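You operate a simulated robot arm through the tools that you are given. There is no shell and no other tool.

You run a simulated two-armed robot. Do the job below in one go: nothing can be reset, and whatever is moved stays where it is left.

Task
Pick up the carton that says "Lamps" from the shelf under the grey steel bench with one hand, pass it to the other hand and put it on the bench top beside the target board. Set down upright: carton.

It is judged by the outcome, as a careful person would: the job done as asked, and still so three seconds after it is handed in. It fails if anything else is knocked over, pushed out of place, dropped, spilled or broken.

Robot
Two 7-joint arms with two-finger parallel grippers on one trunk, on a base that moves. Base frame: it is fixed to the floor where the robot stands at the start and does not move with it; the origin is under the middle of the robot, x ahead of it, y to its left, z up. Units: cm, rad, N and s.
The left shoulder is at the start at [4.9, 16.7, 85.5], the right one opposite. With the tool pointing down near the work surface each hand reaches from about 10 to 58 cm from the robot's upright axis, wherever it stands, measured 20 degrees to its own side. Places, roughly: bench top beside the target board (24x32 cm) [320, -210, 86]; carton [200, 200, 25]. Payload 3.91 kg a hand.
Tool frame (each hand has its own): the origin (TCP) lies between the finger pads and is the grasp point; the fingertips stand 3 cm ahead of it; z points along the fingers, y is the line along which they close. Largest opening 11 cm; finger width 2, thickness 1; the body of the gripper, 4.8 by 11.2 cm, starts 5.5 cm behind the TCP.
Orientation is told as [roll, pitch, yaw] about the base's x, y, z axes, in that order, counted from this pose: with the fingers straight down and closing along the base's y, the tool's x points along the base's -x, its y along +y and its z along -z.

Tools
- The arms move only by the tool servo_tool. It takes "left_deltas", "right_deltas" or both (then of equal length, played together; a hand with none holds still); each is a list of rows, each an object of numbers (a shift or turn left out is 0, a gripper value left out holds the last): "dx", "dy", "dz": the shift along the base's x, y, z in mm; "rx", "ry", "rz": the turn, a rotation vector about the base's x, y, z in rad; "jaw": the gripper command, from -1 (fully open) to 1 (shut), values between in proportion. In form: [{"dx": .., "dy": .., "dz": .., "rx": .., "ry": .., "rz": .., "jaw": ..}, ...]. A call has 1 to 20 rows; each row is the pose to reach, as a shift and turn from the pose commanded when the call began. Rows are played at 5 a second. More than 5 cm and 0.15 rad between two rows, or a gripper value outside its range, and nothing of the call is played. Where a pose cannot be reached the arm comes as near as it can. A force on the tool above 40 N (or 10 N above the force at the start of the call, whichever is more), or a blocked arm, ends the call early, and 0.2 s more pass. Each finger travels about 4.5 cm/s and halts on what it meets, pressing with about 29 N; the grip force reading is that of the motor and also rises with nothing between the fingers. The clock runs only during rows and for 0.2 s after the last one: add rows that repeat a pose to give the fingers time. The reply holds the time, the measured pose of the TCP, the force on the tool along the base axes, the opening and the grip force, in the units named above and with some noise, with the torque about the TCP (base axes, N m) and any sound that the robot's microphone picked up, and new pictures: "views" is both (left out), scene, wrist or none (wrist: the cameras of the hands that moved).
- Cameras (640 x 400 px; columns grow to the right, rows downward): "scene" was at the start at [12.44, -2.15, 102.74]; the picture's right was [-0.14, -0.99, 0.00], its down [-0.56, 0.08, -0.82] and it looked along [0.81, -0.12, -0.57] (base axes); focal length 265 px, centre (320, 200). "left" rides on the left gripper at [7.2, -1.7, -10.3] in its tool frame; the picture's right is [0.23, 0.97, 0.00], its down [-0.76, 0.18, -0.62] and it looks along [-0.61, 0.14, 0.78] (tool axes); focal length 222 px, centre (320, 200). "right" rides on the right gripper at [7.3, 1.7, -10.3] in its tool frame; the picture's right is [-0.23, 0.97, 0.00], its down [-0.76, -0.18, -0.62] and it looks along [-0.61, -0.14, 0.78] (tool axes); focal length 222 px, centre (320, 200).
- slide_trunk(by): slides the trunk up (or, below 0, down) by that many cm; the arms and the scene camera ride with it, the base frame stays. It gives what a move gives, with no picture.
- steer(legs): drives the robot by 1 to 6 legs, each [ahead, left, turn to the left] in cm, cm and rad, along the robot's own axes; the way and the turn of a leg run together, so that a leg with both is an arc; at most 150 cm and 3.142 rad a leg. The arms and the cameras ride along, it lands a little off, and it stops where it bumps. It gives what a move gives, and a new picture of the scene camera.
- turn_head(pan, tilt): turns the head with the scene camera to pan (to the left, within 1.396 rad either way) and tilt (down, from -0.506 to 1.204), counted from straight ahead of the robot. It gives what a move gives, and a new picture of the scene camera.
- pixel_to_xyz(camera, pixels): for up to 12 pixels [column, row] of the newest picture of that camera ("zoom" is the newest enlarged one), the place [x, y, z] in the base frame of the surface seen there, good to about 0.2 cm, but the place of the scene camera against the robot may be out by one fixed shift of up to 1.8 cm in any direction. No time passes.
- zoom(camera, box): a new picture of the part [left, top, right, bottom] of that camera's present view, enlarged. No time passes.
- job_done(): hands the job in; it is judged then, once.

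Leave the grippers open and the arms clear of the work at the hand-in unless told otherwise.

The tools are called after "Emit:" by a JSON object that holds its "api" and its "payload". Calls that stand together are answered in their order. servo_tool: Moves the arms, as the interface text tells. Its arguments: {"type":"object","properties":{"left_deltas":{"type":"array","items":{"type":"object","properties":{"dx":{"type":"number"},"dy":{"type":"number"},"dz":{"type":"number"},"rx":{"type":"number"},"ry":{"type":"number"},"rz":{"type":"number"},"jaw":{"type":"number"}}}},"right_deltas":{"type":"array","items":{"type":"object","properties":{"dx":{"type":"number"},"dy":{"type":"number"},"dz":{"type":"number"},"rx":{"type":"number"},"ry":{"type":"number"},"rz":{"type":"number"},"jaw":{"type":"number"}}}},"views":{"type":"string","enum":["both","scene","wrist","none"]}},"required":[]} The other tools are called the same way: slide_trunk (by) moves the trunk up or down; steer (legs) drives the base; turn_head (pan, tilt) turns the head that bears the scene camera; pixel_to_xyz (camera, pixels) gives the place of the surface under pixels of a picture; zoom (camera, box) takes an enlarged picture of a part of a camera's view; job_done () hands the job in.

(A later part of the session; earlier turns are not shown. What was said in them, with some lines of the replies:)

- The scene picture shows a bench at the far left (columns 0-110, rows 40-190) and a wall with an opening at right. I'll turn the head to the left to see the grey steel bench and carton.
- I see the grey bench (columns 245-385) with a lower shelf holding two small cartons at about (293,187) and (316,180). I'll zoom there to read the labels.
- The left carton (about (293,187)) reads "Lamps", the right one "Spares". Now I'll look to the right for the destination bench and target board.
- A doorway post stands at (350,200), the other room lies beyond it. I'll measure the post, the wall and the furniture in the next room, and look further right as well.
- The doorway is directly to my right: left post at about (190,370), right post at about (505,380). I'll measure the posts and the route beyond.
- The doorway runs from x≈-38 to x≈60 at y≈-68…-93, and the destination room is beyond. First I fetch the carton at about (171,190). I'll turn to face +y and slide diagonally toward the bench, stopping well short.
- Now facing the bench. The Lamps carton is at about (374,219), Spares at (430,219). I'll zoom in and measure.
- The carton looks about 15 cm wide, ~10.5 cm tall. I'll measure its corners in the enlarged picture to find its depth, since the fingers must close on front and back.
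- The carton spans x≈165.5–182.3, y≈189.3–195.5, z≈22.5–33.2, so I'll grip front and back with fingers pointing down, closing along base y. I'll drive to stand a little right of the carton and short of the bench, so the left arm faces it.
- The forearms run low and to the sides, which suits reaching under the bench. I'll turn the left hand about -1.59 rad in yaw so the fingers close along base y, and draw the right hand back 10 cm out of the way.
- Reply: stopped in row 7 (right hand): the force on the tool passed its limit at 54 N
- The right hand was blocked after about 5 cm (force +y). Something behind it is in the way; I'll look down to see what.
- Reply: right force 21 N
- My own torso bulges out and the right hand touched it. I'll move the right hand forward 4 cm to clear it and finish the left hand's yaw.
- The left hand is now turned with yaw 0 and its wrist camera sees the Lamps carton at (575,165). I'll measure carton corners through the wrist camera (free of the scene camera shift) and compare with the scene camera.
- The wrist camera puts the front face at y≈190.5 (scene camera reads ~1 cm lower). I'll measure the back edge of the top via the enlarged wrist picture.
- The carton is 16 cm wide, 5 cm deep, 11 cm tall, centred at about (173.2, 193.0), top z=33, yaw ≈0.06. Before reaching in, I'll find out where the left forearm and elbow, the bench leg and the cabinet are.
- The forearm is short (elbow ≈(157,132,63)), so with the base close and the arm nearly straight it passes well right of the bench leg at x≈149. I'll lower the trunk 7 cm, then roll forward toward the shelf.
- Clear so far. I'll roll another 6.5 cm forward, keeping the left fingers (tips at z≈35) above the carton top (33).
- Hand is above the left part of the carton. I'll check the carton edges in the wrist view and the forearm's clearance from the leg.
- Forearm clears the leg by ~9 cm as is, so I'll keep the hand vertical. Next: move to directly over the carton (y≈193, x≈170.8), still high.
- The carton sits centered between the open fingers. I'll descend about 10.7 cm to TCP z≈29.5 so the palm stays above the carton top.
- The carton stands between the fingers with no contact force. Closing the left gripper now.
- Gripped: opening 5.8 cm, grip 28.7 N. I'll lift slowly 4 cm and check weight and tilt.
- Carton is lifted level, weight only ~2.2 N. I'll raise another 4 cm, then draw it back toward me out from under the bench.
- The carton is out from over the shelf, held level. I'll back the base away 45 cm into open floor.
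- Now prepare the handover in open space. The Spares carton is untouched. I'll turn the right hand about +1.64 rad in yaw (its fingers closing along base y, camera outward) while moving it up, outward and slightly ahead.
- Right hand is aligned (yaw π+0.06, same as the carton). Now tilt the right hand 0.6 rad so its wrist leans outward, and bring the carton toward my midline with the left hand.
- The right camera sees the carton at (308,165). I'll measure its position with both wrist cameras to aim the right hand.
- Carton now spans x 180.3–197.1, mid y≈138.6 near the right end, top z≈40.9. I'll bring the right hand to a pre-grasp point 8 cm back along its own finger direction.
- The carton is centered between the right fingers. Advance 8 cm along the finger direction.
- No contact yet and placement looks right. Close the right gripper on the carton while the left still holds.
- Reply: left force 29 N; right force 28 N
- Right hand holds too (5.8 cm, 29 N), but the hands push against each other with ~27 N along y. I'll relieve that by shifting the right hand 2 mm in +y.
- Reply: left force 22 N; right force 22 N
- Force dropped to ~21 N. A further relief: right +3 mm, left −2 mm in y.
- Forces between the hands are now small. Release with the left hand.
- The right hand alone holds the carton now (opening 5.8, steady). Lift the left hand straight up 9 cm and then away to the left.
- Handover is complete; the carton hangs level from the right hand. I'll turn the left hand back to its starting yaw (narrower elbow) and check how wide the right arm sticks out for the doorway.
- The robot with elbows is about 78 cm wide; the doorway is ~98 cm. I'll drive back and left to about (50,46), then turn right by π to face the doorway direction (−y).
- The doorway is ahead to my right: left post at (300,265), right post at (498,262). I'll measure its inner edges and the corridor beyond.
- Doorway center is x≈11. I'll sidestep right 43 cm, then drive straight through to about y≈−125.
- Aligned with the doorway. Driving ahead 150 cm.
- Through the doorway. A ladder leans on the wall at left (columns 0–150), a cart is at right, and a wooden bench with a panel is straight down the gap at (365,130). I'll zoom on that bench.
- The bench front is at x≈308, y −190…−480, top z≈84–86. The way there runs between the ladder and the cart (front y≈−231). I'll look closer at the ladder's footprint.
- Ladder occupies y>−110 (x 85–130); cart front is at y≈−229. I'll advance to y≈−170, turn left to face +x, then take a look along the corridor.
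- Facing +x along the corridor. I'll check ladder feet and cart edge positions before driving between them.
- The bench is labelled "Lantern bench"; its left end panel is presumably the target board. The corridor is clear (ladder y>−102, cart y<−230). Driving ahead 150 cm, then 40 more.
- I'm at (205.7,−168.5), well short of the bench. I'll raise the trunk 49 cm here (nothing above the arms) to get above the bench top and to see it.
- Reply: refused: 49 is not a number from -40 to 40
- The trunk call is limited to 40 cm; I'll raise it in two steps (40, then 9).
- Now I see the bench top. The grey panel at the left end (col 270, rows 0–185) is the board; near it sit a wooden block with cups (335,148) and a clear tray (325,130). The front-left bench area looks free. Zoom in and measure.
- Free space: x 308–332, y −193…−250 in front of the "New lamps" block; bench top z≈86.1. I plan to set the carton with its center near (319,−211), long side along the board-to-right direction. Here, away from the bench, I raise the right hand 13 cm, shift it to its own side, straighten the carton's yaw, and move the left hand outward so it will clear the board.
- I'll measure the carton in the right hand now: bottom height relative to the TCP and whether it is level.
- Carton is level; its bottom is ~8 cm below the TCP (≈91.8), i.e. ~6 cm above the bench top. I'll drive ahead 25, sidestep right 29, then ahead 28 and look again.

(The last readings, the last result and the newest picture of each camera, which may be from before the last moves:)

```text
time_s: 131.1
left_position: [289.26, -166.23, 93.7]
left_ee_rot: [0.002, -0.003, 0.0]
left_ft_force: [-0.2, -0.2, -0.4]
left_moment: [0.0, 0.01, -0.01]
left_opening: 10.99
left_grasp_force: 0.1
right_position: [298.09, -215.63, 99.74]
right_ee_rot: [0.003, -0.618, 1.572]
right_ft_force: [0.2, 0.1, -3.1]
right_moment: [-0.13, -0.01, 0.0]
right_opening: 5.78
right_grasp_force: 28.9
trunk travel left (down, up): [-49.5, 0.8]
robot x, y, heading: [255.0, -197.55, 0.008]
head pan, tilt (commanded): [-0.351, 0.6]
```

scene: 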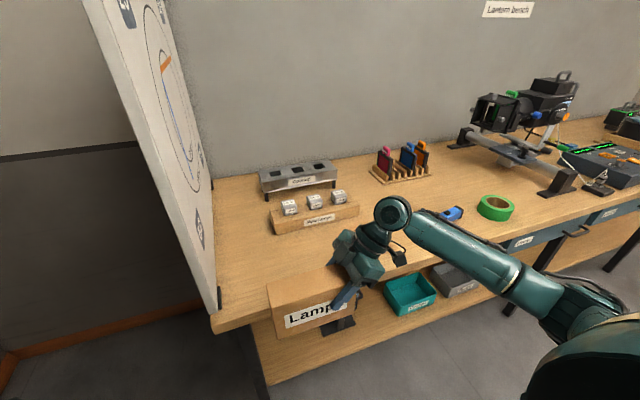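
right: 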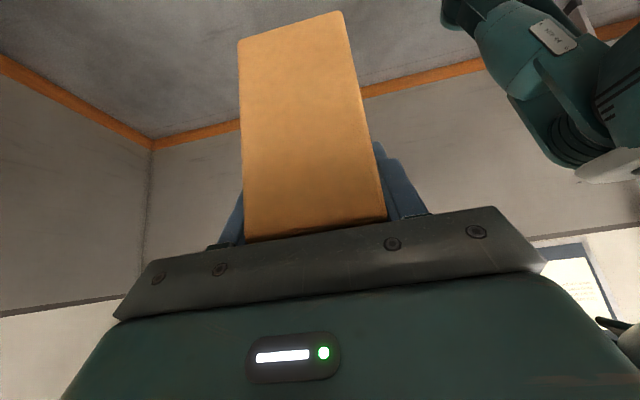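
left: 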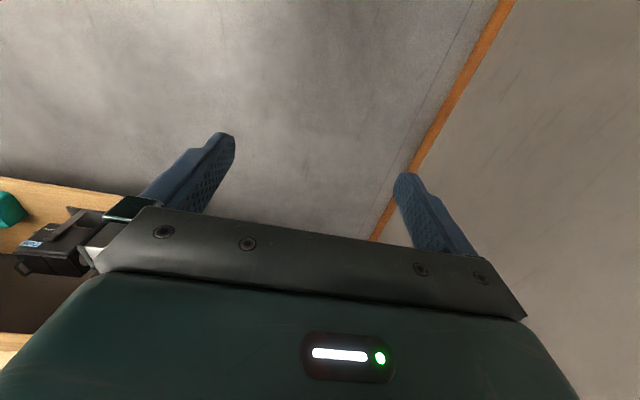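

The end panel bears target rings on its inner face — it is the target board. The carton is just in front of the bench edge, ~6 cm above. Ahead another 15 cm.

Emit:
{"api": "steer", "payload": {"legs": [[15, 0, -0.005]]}}

Emit:
{"api": "turn_head", "payload": {"pan": -0.3, "tilt": 0.85}}

```text
time_s: 132.4
left_position: [304.41, -166.56, 93.63]
left_ee_rot: [0.002, -0.003, -0.003]
left_ft_force: [0.5, -0.2, -0.7]
left_moment: [-0.01, 0.02, -0.01]
left_opening: 11.0
left_grasp_force: 0.0
right_position: [312.87, -215.67, 99.79]
right_ee_rot: [0.003, -0.617, 1.566]
right_ft_force: [1.0, -0.2, -2.1]
right_moment: [-0.12, 0.0, 0.02]
right_opening: 5.77
right_grasp_force: 28.7
trunk travel left (down, up): [-49.5, 0.8]
robot x, y, heading: [269.55, -197.87, -0.001]
head pan, tilt (commanded): [-0.351, 0.6]
```

scene: 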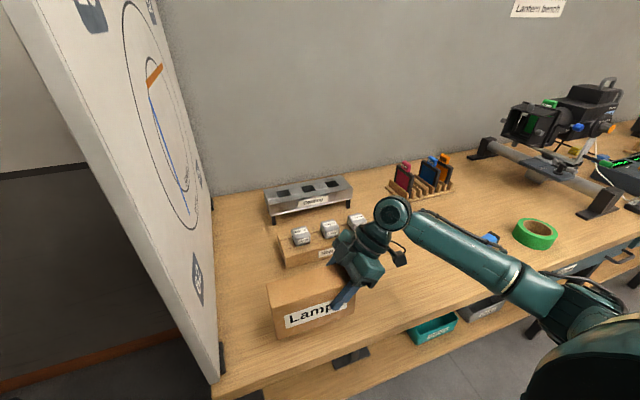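

```text
time_s: 133.2
left_position: [304.47, -166.48, 93.58]
left_ee_rot: [0.002, -0.005, -0.003]
left_ft_force: [-1.0, 0.2, 0.0]
left_moment: [-0.01, 0.05, 0.04]
left_opening: 11.01
left_grasp_force: 0.1
right_position: [312.98, -215.82, 99.91]
right_ee_rot: [0.003, -0.619, 1.567]
right_ft_force: [0.2, 0.5, -2.3]
right_moment: [-0.14, 0.0, 0.0]
right_opening: 5.82
right_grasp_force: 29.3
trunk travel left (down, up): [-49.5, 0.8]
robot x, y, heading: [270.36, -197.78, -0.002]
head pan, tilt (commanded): [-0.3, 0.85]
```

scene: 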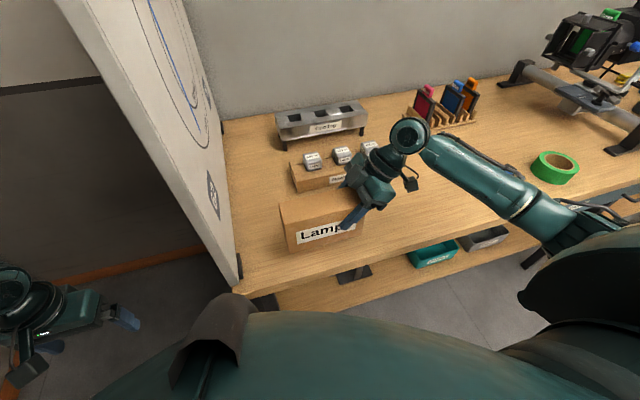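

Now extend the right hand 5.5 cm forward over the bench (TCP x≈318.5) and look with the wrist camera.

Emit:
{"api": "servo_tool", "payload": {"right_deltas": [{"dx": 20}, {"dx": 40}, {"dx": 55}, {"dx": 55}, {"dx": 55}]}}

Emit:
{"api": "pixel_to_xyz", "payload": {"camera": "scene", "pixels": [[260, 265], [380, 235], [300, 270], [240, 275], [320, 190], [298, 185], [420, 200]]}}

Emit:
{"api": "pixel_to_xyz", "payload": {"camera": "right", "pixels": [[200, 100], [420, 100], [180, 60], [300, 5], [245, 46], [338, 20], [300, 100]]}}

```text
time_s: 134.4
left_position: [304.38, -166.4, 93.74]
left_ee_rot: [0.002, -0.004, -0.003]
left_ft_force: [-0.4, 0.7, 1.5]
left_moment: [0.04, 0.01, -0.02]
left_opening: 10.98
left_grasp_force: 0.1
right_position: [318.39, -215.71, 99.92]
right_ee_rot: [0.003, -0.619, 1.569]
right_ft_force: [0.0, -1.3, -3.3]
right_moment: [-0.12, -0.01, 0.01]
right_opening: 5.82
right_grasp_force: 29.2
trunk travel left (down, up): [-49.5, 0.8]
robot x, y, heading: [270.26, -197.74, -0.0]
head pan, tilt (commanded): [-0.3, 0.85]
```

scene: 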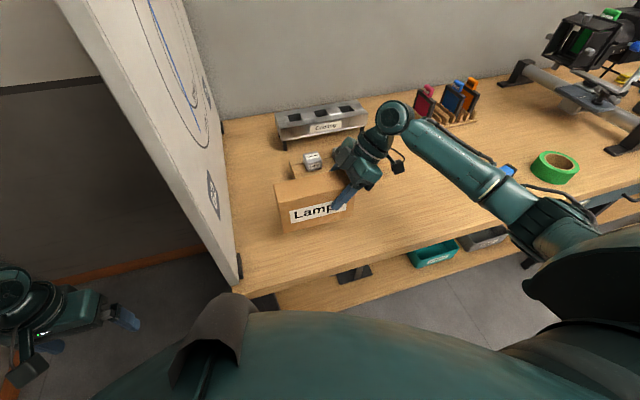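
right: 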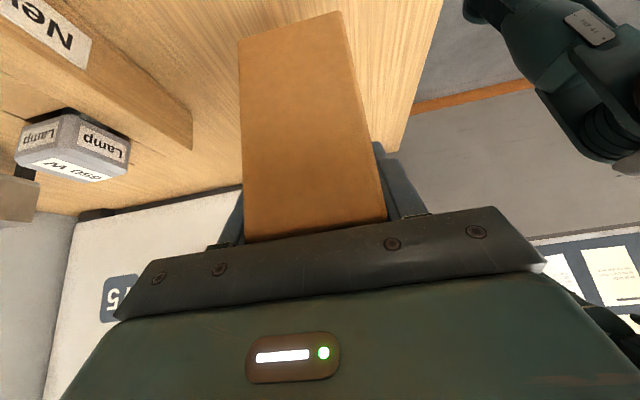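

```text
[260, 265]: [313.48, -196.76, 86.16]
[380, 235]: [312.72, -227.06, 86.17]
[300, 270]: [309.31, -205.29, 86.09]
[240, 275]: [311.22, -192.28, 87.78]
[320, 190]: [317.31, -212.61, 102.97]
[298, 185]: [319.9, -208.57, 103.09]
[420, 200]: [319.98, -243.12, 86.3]
```

```text
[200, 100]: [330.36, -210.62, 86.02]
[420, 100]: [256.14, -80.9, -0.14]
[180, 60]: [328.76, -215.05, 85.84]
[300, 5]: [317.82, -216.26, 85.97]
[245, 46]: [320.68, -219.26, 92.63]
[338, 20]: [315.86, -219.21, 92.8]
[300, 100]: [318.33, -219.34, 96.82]
```

Wrist camera reads bench surface z≈85.95; the spot under the carton is free. Lower 5.2 cm first.

Emit:
{"api": "servo_tool", "payload": {"right_deltas": [{"dz": -15}, {"dz": -30}, {"dz": -42}, {"dz": -52}, {"dz": -52}], "views": "both"}}

```text
time_s: 135.6
left_position: [304.39, -166.48, 93.68]
left_ee_rot: [0.002, -0.006, -0.005]
left_ft_force: [-0.7, 0.3, 0.5]
left_moment: [0.0, 0.0, 0.0]
left_opening: 10.98
left_grasp_force: 0.1
right_position: [318.24, -215.92, 94.69]
right_ee_rot: [0.005, -0.617, 1.568]
right_ft_force: [-0.1, -0.3, -2.4]
right_moment: [-0.15, 0.0, 0.0]
right_opening: 5.79
right_grasp_force: 28.7
trunk travel left (down, up): [-49.5, 0.8]
robot x, y, heading: [269.94, -198.21, -0.004]
head pan, tilt (commanded): [-0.3, 0.85]
```

scene: 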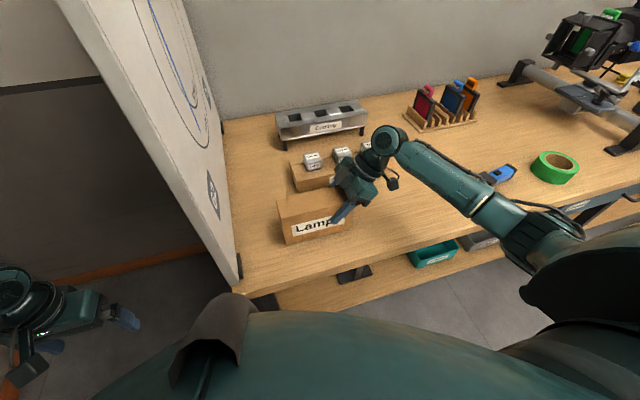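
right: 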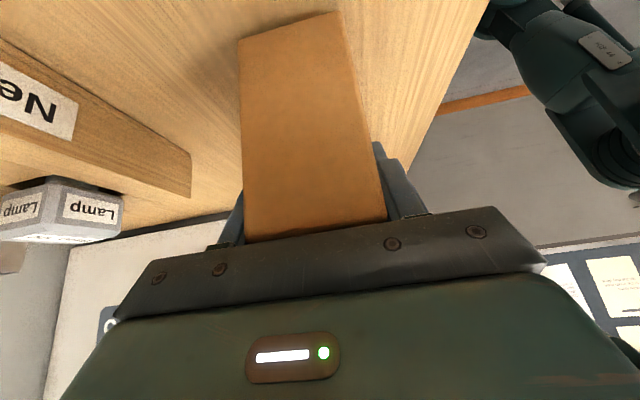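

Still hanging free (−2.4 N). Continue down in small steps and watch the force.

Emit:
{"api": "servo_tool", "payload": {"right_deltas": [{"dz": -2}, {"dz": -4}, {"dz": -5}, {"dz": -5}], "views": "none"}}

```text
time_s: 136.6
left_position: [304.47, -166.47, 93.63]
left_ee_rot: [0.001, -0.003, -0.004]
left_ft_force: [0.6, -0.1, -0.7]
left_moment: [0.01, 0.02, 0.02]
left_opening: 11.0
left_grasp_force: 0.0
right_position: [318.48, -215.64, 94.13]
right_ee_rot: [0.002, -0.616, 1.57]
right_ft_force: [0.3, -0.2, -2.4]
right_moment: [-0.09, 0.04, 0.02]
right_opening: 5.79
right_grasp_force: 28.9
trunk travel left (down, up): [-49.5, 0.8]
robot x, y, heading: [269.98, -197.75, -0.0]
head pan, tilt (commanded): [-0.3, 0.85]
```

TCP z≈94.1, still no contact. Down 2 more mm.

Emit:
{"api": "servo_tool", "payload": {"right_deltas": [{"dz": -1}, {"dz": -2}, {"dz": -2}], "views": "none"}}

```text
time_s: 137.4
left_position: [304.39, -166.46, 93.65]
left_ee_rot: [0.003, -0.006, -0.004]
left_ft_force: [-0.1, -0.3, -0.1]
left_moment: [0.0, -0.01, -0.01]
left_opening: 11.0
left_grasp_force: 0.0
right_position: [318.43, -215.72, 94.06]
right_ee_rot: [0.001, -0.62, 1.57]
right_ft_force: [-0.9, -2.8, 4.6]
right_moment: [0.75, 0.1, 0.17]
right_opening: 5.78
right_grasp_force: 28.9
trunk travel left (down, up): [-49.5, 0.8]
robot x, y, heading: [270.26, -198.29, -0.003]
head pan, tilt (commanded): [-0.3, 0.85]
```

Contact: force went from −2.4 to +4.6 N, with a moment indicating the far-left end touches first. Let me look at both ends' gap to the bench.

Emit:
{"api": "servo_tool", "payload": {"right_deltas": [{"dz": 0}], "views": "both"}}

Emit:
{"api": "zoom", "payload": {"camera": "right", "box": [200, 0, 440, 150]}}

Emit:
{"api": "zoom", "payload": {"camera": "scene", "box": [250, 150, 410, 260]}}

```text
time_s: 137.8
left_position: [304.41, -166.61, 93.66]
left_ee_rot: [0.001, -0.005, -0.002]
left_ft_force: [-0.8, -0.6, 0.5]
left_moment: [0.02, -0.01, 0.05]
left_opening: 11.02
left_grasp_force: 0.0
right_position: [318.33, -215.65, 94.14]
right_ee_rot: [0.0, -0.619, 1.567]
right_ft_force: [-0.2, -2.9, 7.4]
right_moment: [0.99, 0.09, 0.04]
right_opening: 5.79
right_grasp_force: 28.6
trunk travel left (down, up): [-49.5, 0.8]
robot x, y, heading: [269.98, -197.96, -0.001]
head pan, tilt (commanded): [-0.3, 0.85]
```

scene: 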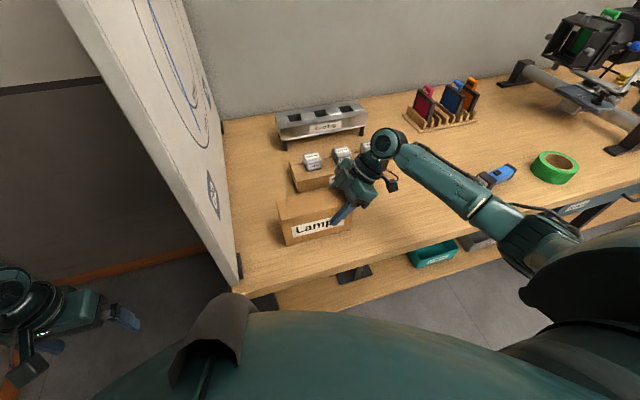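
right: 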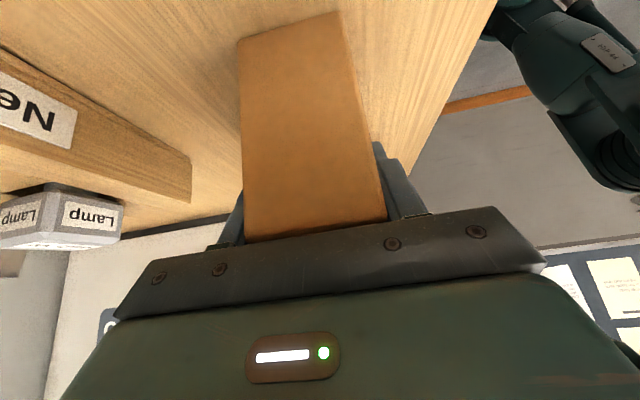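

```text
2.67 times, centred on (320, 75) of right
```

zoom: 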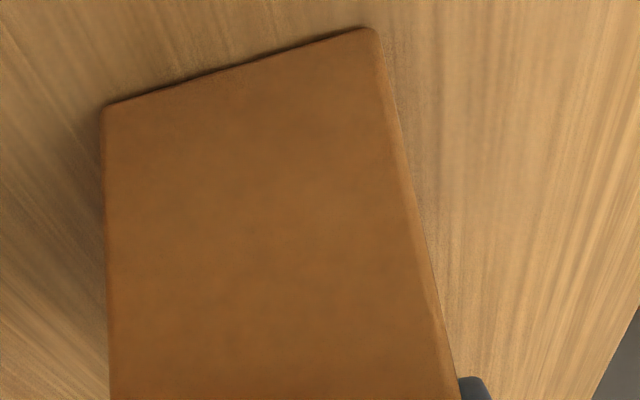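

```text
3.64 times, centred on (330, 205) of scene
```

zoom: 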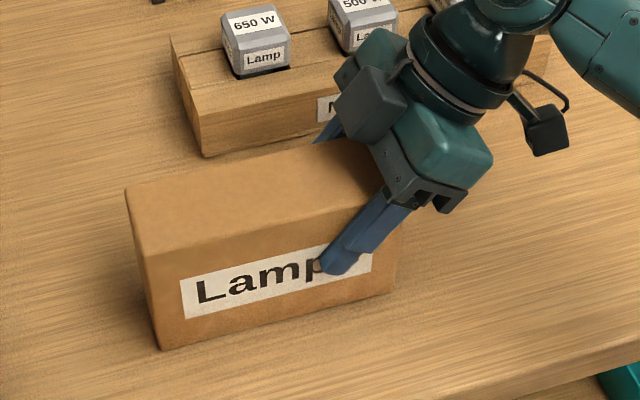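

The right end's gap is hair-thin, left end bears the load. I'll rotate the hand a tiny bit (rx +0.012) to level it on the surface and watch the moment.

Emit:
{"api": "servo_tool", "payload": {"right_deltas": [{"rx": 0.006}, {"rx": 0.012}, {"rx": 0.012}], "views": "none"}}

```text
time_s: 138.6
left_position: [304.3, -166.45, 93.69]
left_ee_rot: [0.002, -0.007, -0.004]
left_ft_force: [0.1, 0.0, 0.2]
left_moment: [0.0, -0.02, 0.03]
left_opening: 11.01
left_grasp_force: 0.0
right_position: [318.47, -215.71, 94.03]
right_ee_rot: [0.001, -0.629, 1.57]
right_ft_force: [2.9, -3.6, 8.7]
right_moment: [-0.87, -0.15, 0.12]
right_opening: 5.8
right_grasp_force: 28.9
trunk travel left (down, up): [-49.5, 0.8]
robot x, y, heading: [270.14, -198.1, -0.002]
head pan, tilt (commanded): [-0.3, 0.85]
```

The load moved to the right end, so level lies between; go back half (rx −0.006).

Emit:
{"api": "servo_tool", "payload": {"right_deltas": [{"rx": -0.006}, {"rx": -0.006}, {"rx": -0.006}], "views": "none"}}

```text
time_s: 139.4
left_position: [304.35, -166.44, 93.63]
left_ee_rot: [0.0, -0.004, -0.003]
left_ft_force: [0.0, -0.2, -0.4]
left_moment: [0.01, -0.02, -0.01]
left_opening: 11.01
left_grasp_force: 0.0
right_position: [318.43, -215.56, 94.01]
right_ee_rot: [0.001, -0.625, 1.568]
right_ft_force: [2.4, -3.9, 8.0]
right_moment: [0.39, -0.5, -0.38]
right_opening: 5.8
right_grasp_force: 28.8
trunk travel left (down, up): [-49.5, 0.8]
robot x, y, heading: [269.91, -197.99, -0.003]
head pan, tilt (commanded): [-0.3, 0.85]
```

Flat contact now (moment small, ~8 N up). Open the right gripper gradually.

Emit:
{"api": "servo_tool", "payload": {"right_deltas": [{"jaw": -0.05}, {"jaw": -0.12}, {"jaw": -0.3}, {"jaw": -0.6}, {"jaw": -1}, {"jaw": -1}, {"jaw": -1}, {"jaw": -1}]}}

```text
time_s: 141.2
left_position: [304.39, -166.45, 93.6]
left_ee_rot: [0.001, -0.005, -0.003]
left_ft_force: [-0.2, 0.4, 0.4]
left_moment: [0.02, 0.01, 0.06]
left_opening: 10.99
left_grasp_force: 0.0
right_position: [318.34, -215.6, 94.01]
right_ee_rot: [0.002, -0.625, 1.566]
right_ft_force: [0.1, -0.3, -0.7]
right_moment: [0.04, 0.02, 0.01]
right_opening: 10.99
right_grasp_force: 0.1
trunk travel left (down, up): [-49.5, 0.8]
robot x, y, heading: [269.97, -197.94, 0.003]
head pan, tilt (commanded): [-0.3, 0.85]
```

scene: 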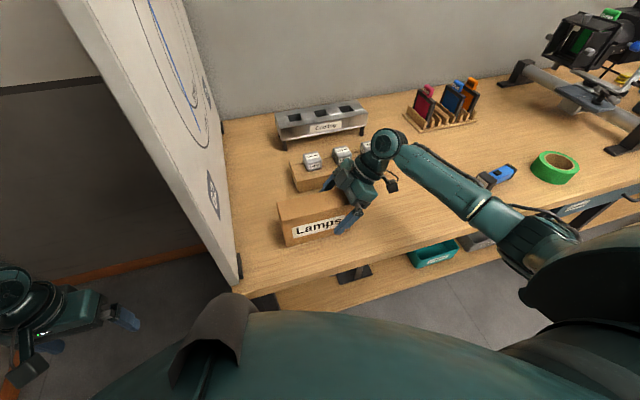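
right: 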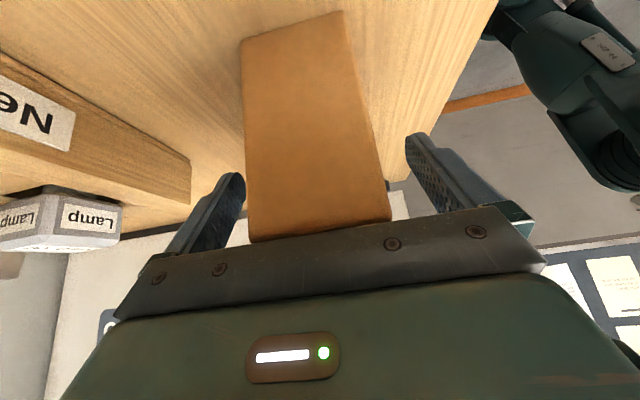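

Released; the carton stands free between open fingers. Withdraw backwards along the finger direction (−y, +z), then higher, then back toward me.

Emit:
{"api": "servo_tool", "payload": {"right_deltas": [{"dy": -10, "dz": 14}, {"dy": -25, "dz": 35}, {"dy": -42, "dz": 59}, {"dy": -58, "dz": 81}, {"dy": -58, "dz": 115}, {"dy": -58, "dz": 130, "dx": -30}, {"dy": -58, "dz": 130, "dx": -75}, {"dy": -58, "dz": 130, "dx": -110}, {"dy": -58, "dz": 130, "dx": -110}]}}

```text
time_s: 143.2
left_position: [304.27, -166.34, 93.65]
left_ee_rot: [0.003, -0.004, -0.003]
left_ft_force: [0.4, 0.5, -0.3]
left_moment: [0.07, -0.01, 0.0]
left_opening: 10.98
left_grasp_force: 0.1
right_position: [307.34, -221.55, 107.04]
right_ee_rot: [0.004, -0.624, 1.566]
right_ft_force: [0.1, -0.1, -0.5]
right_moment: [-0.02, 0.0, 0.0]
right_opening: 11.02
right_grasp_force: 0.1
trunk travel left (down, up): [-49.5, 0.8]
robot x, y, heading: [270.05, -197.6, -0.001]
head pan, tilt (commanded): [-0.3, 0.85]
```

scene: 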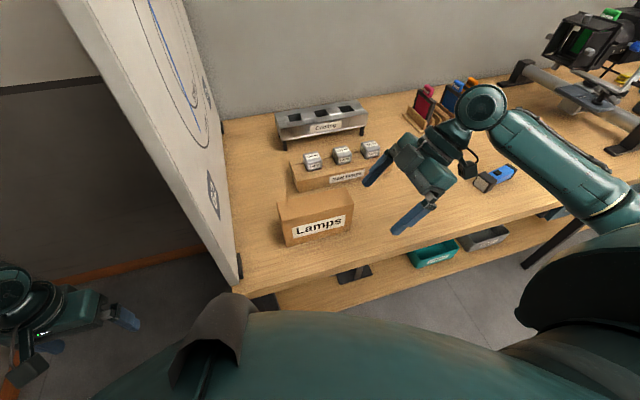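
right: 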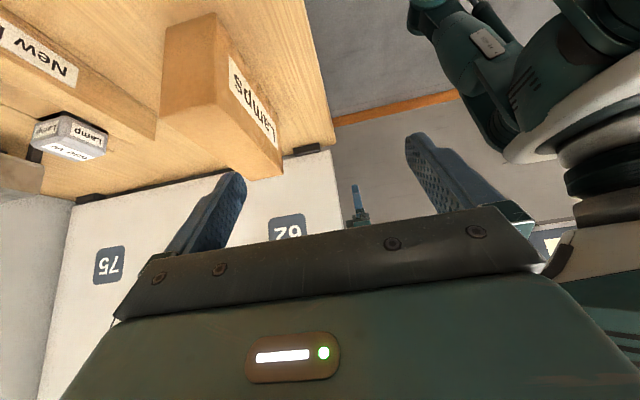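

The carton stands upright by itself in front of "New lamps", label facing me. I'll verify its top is level, then back the robot off.

Emit:
{"api": "pixel_to_xyz", "payload": {"camera": "scene", "pixels": [[283, 212], [345, 200], [300, 205], [287, 240], [350, 228], [318, 226], [330, 196]]}}

Emit:
{"api": "steer", "payload": {"legs": [[-30, 0, 0]]}}

```text
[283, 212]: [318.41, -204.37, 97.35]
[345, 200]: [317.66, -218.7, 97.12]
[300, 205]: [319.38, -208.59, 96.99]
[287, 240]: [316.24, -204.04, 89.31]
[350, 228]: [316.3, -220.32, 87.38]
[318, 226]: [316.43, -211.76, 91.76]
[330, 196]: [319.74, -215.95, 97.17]
```

```text
time_s: 145.2
left_position: [274.44, -166.39, 93.64]
left_ee_rot: [0.0, -0.006, -0.006]
left_ft_force: [0.0, 0.1, 0.4]
left_moment: [-0.03, 0.0, 0.01]
left_opening: 10.98
left_grasp_force: 0.1
right_position: [277.24, -221.46, 107.18]
right_ee_rot: [0.001, -0.624, 1.567]
right_ft_force: [-0.5, -0.4, -0.6]
right_moment: [0.0, -0.01, 0.02]
right_opening: 11.01
right_grasp_force: 0.1
trunk travel left (down, up): [-49.5, 0.8]
robot x, y, heading: [239.84, -197.92, -0.004]
head pan, tilt (commanded): [-0.3, 0.85]
```

scene: 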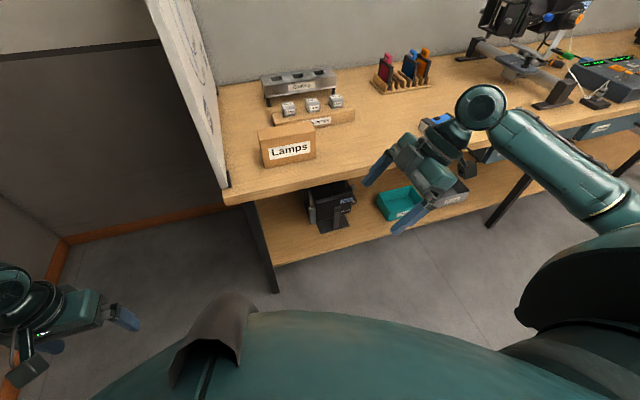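

The robot is clear of the bench. A last close look at the carton and its neighbours.

Emit:
{"api": "zoom", "payload": {"camera": "scene", "box": [190, 50, 450, 220]}}

```text
2.35 times, centred on (320, 135) of scene
```

zoom: 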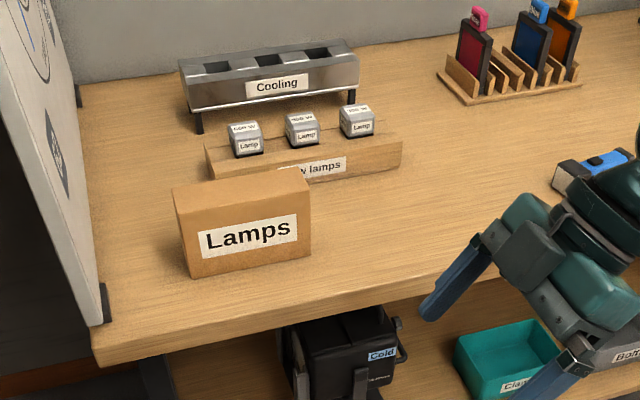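

The "Lamps" carton stands upright on the bench top beside the target board. Its neighbours are undisturbed, both grippers are open and the arms are clear. Handing in.

Emit:
{"api": "job_done", "payload": {}}

```text
The job is handed in.
```

The "Lamps" carton now stands upright on the lantern bench, beside the target board and in front of the "New lamps" block, with its label facing out.

- **Pick-up:** the left hand lifted it from the shelf under the grey steel bench. The "Spares" carton next to it was not touched.
- **Handover:** the left hand passed it to the right hand in open floor space, and the right hand set it down.
- **Final state:** the top of the carton measured level after release, and nothing around it on the bench had moved. Both grippers are open and the robot is backed about 30 cm away from the bench.

Early on, the right hand bumped the robot's own torso while I was moving it out of the way. That stopped that one move, and nothing else was touched.
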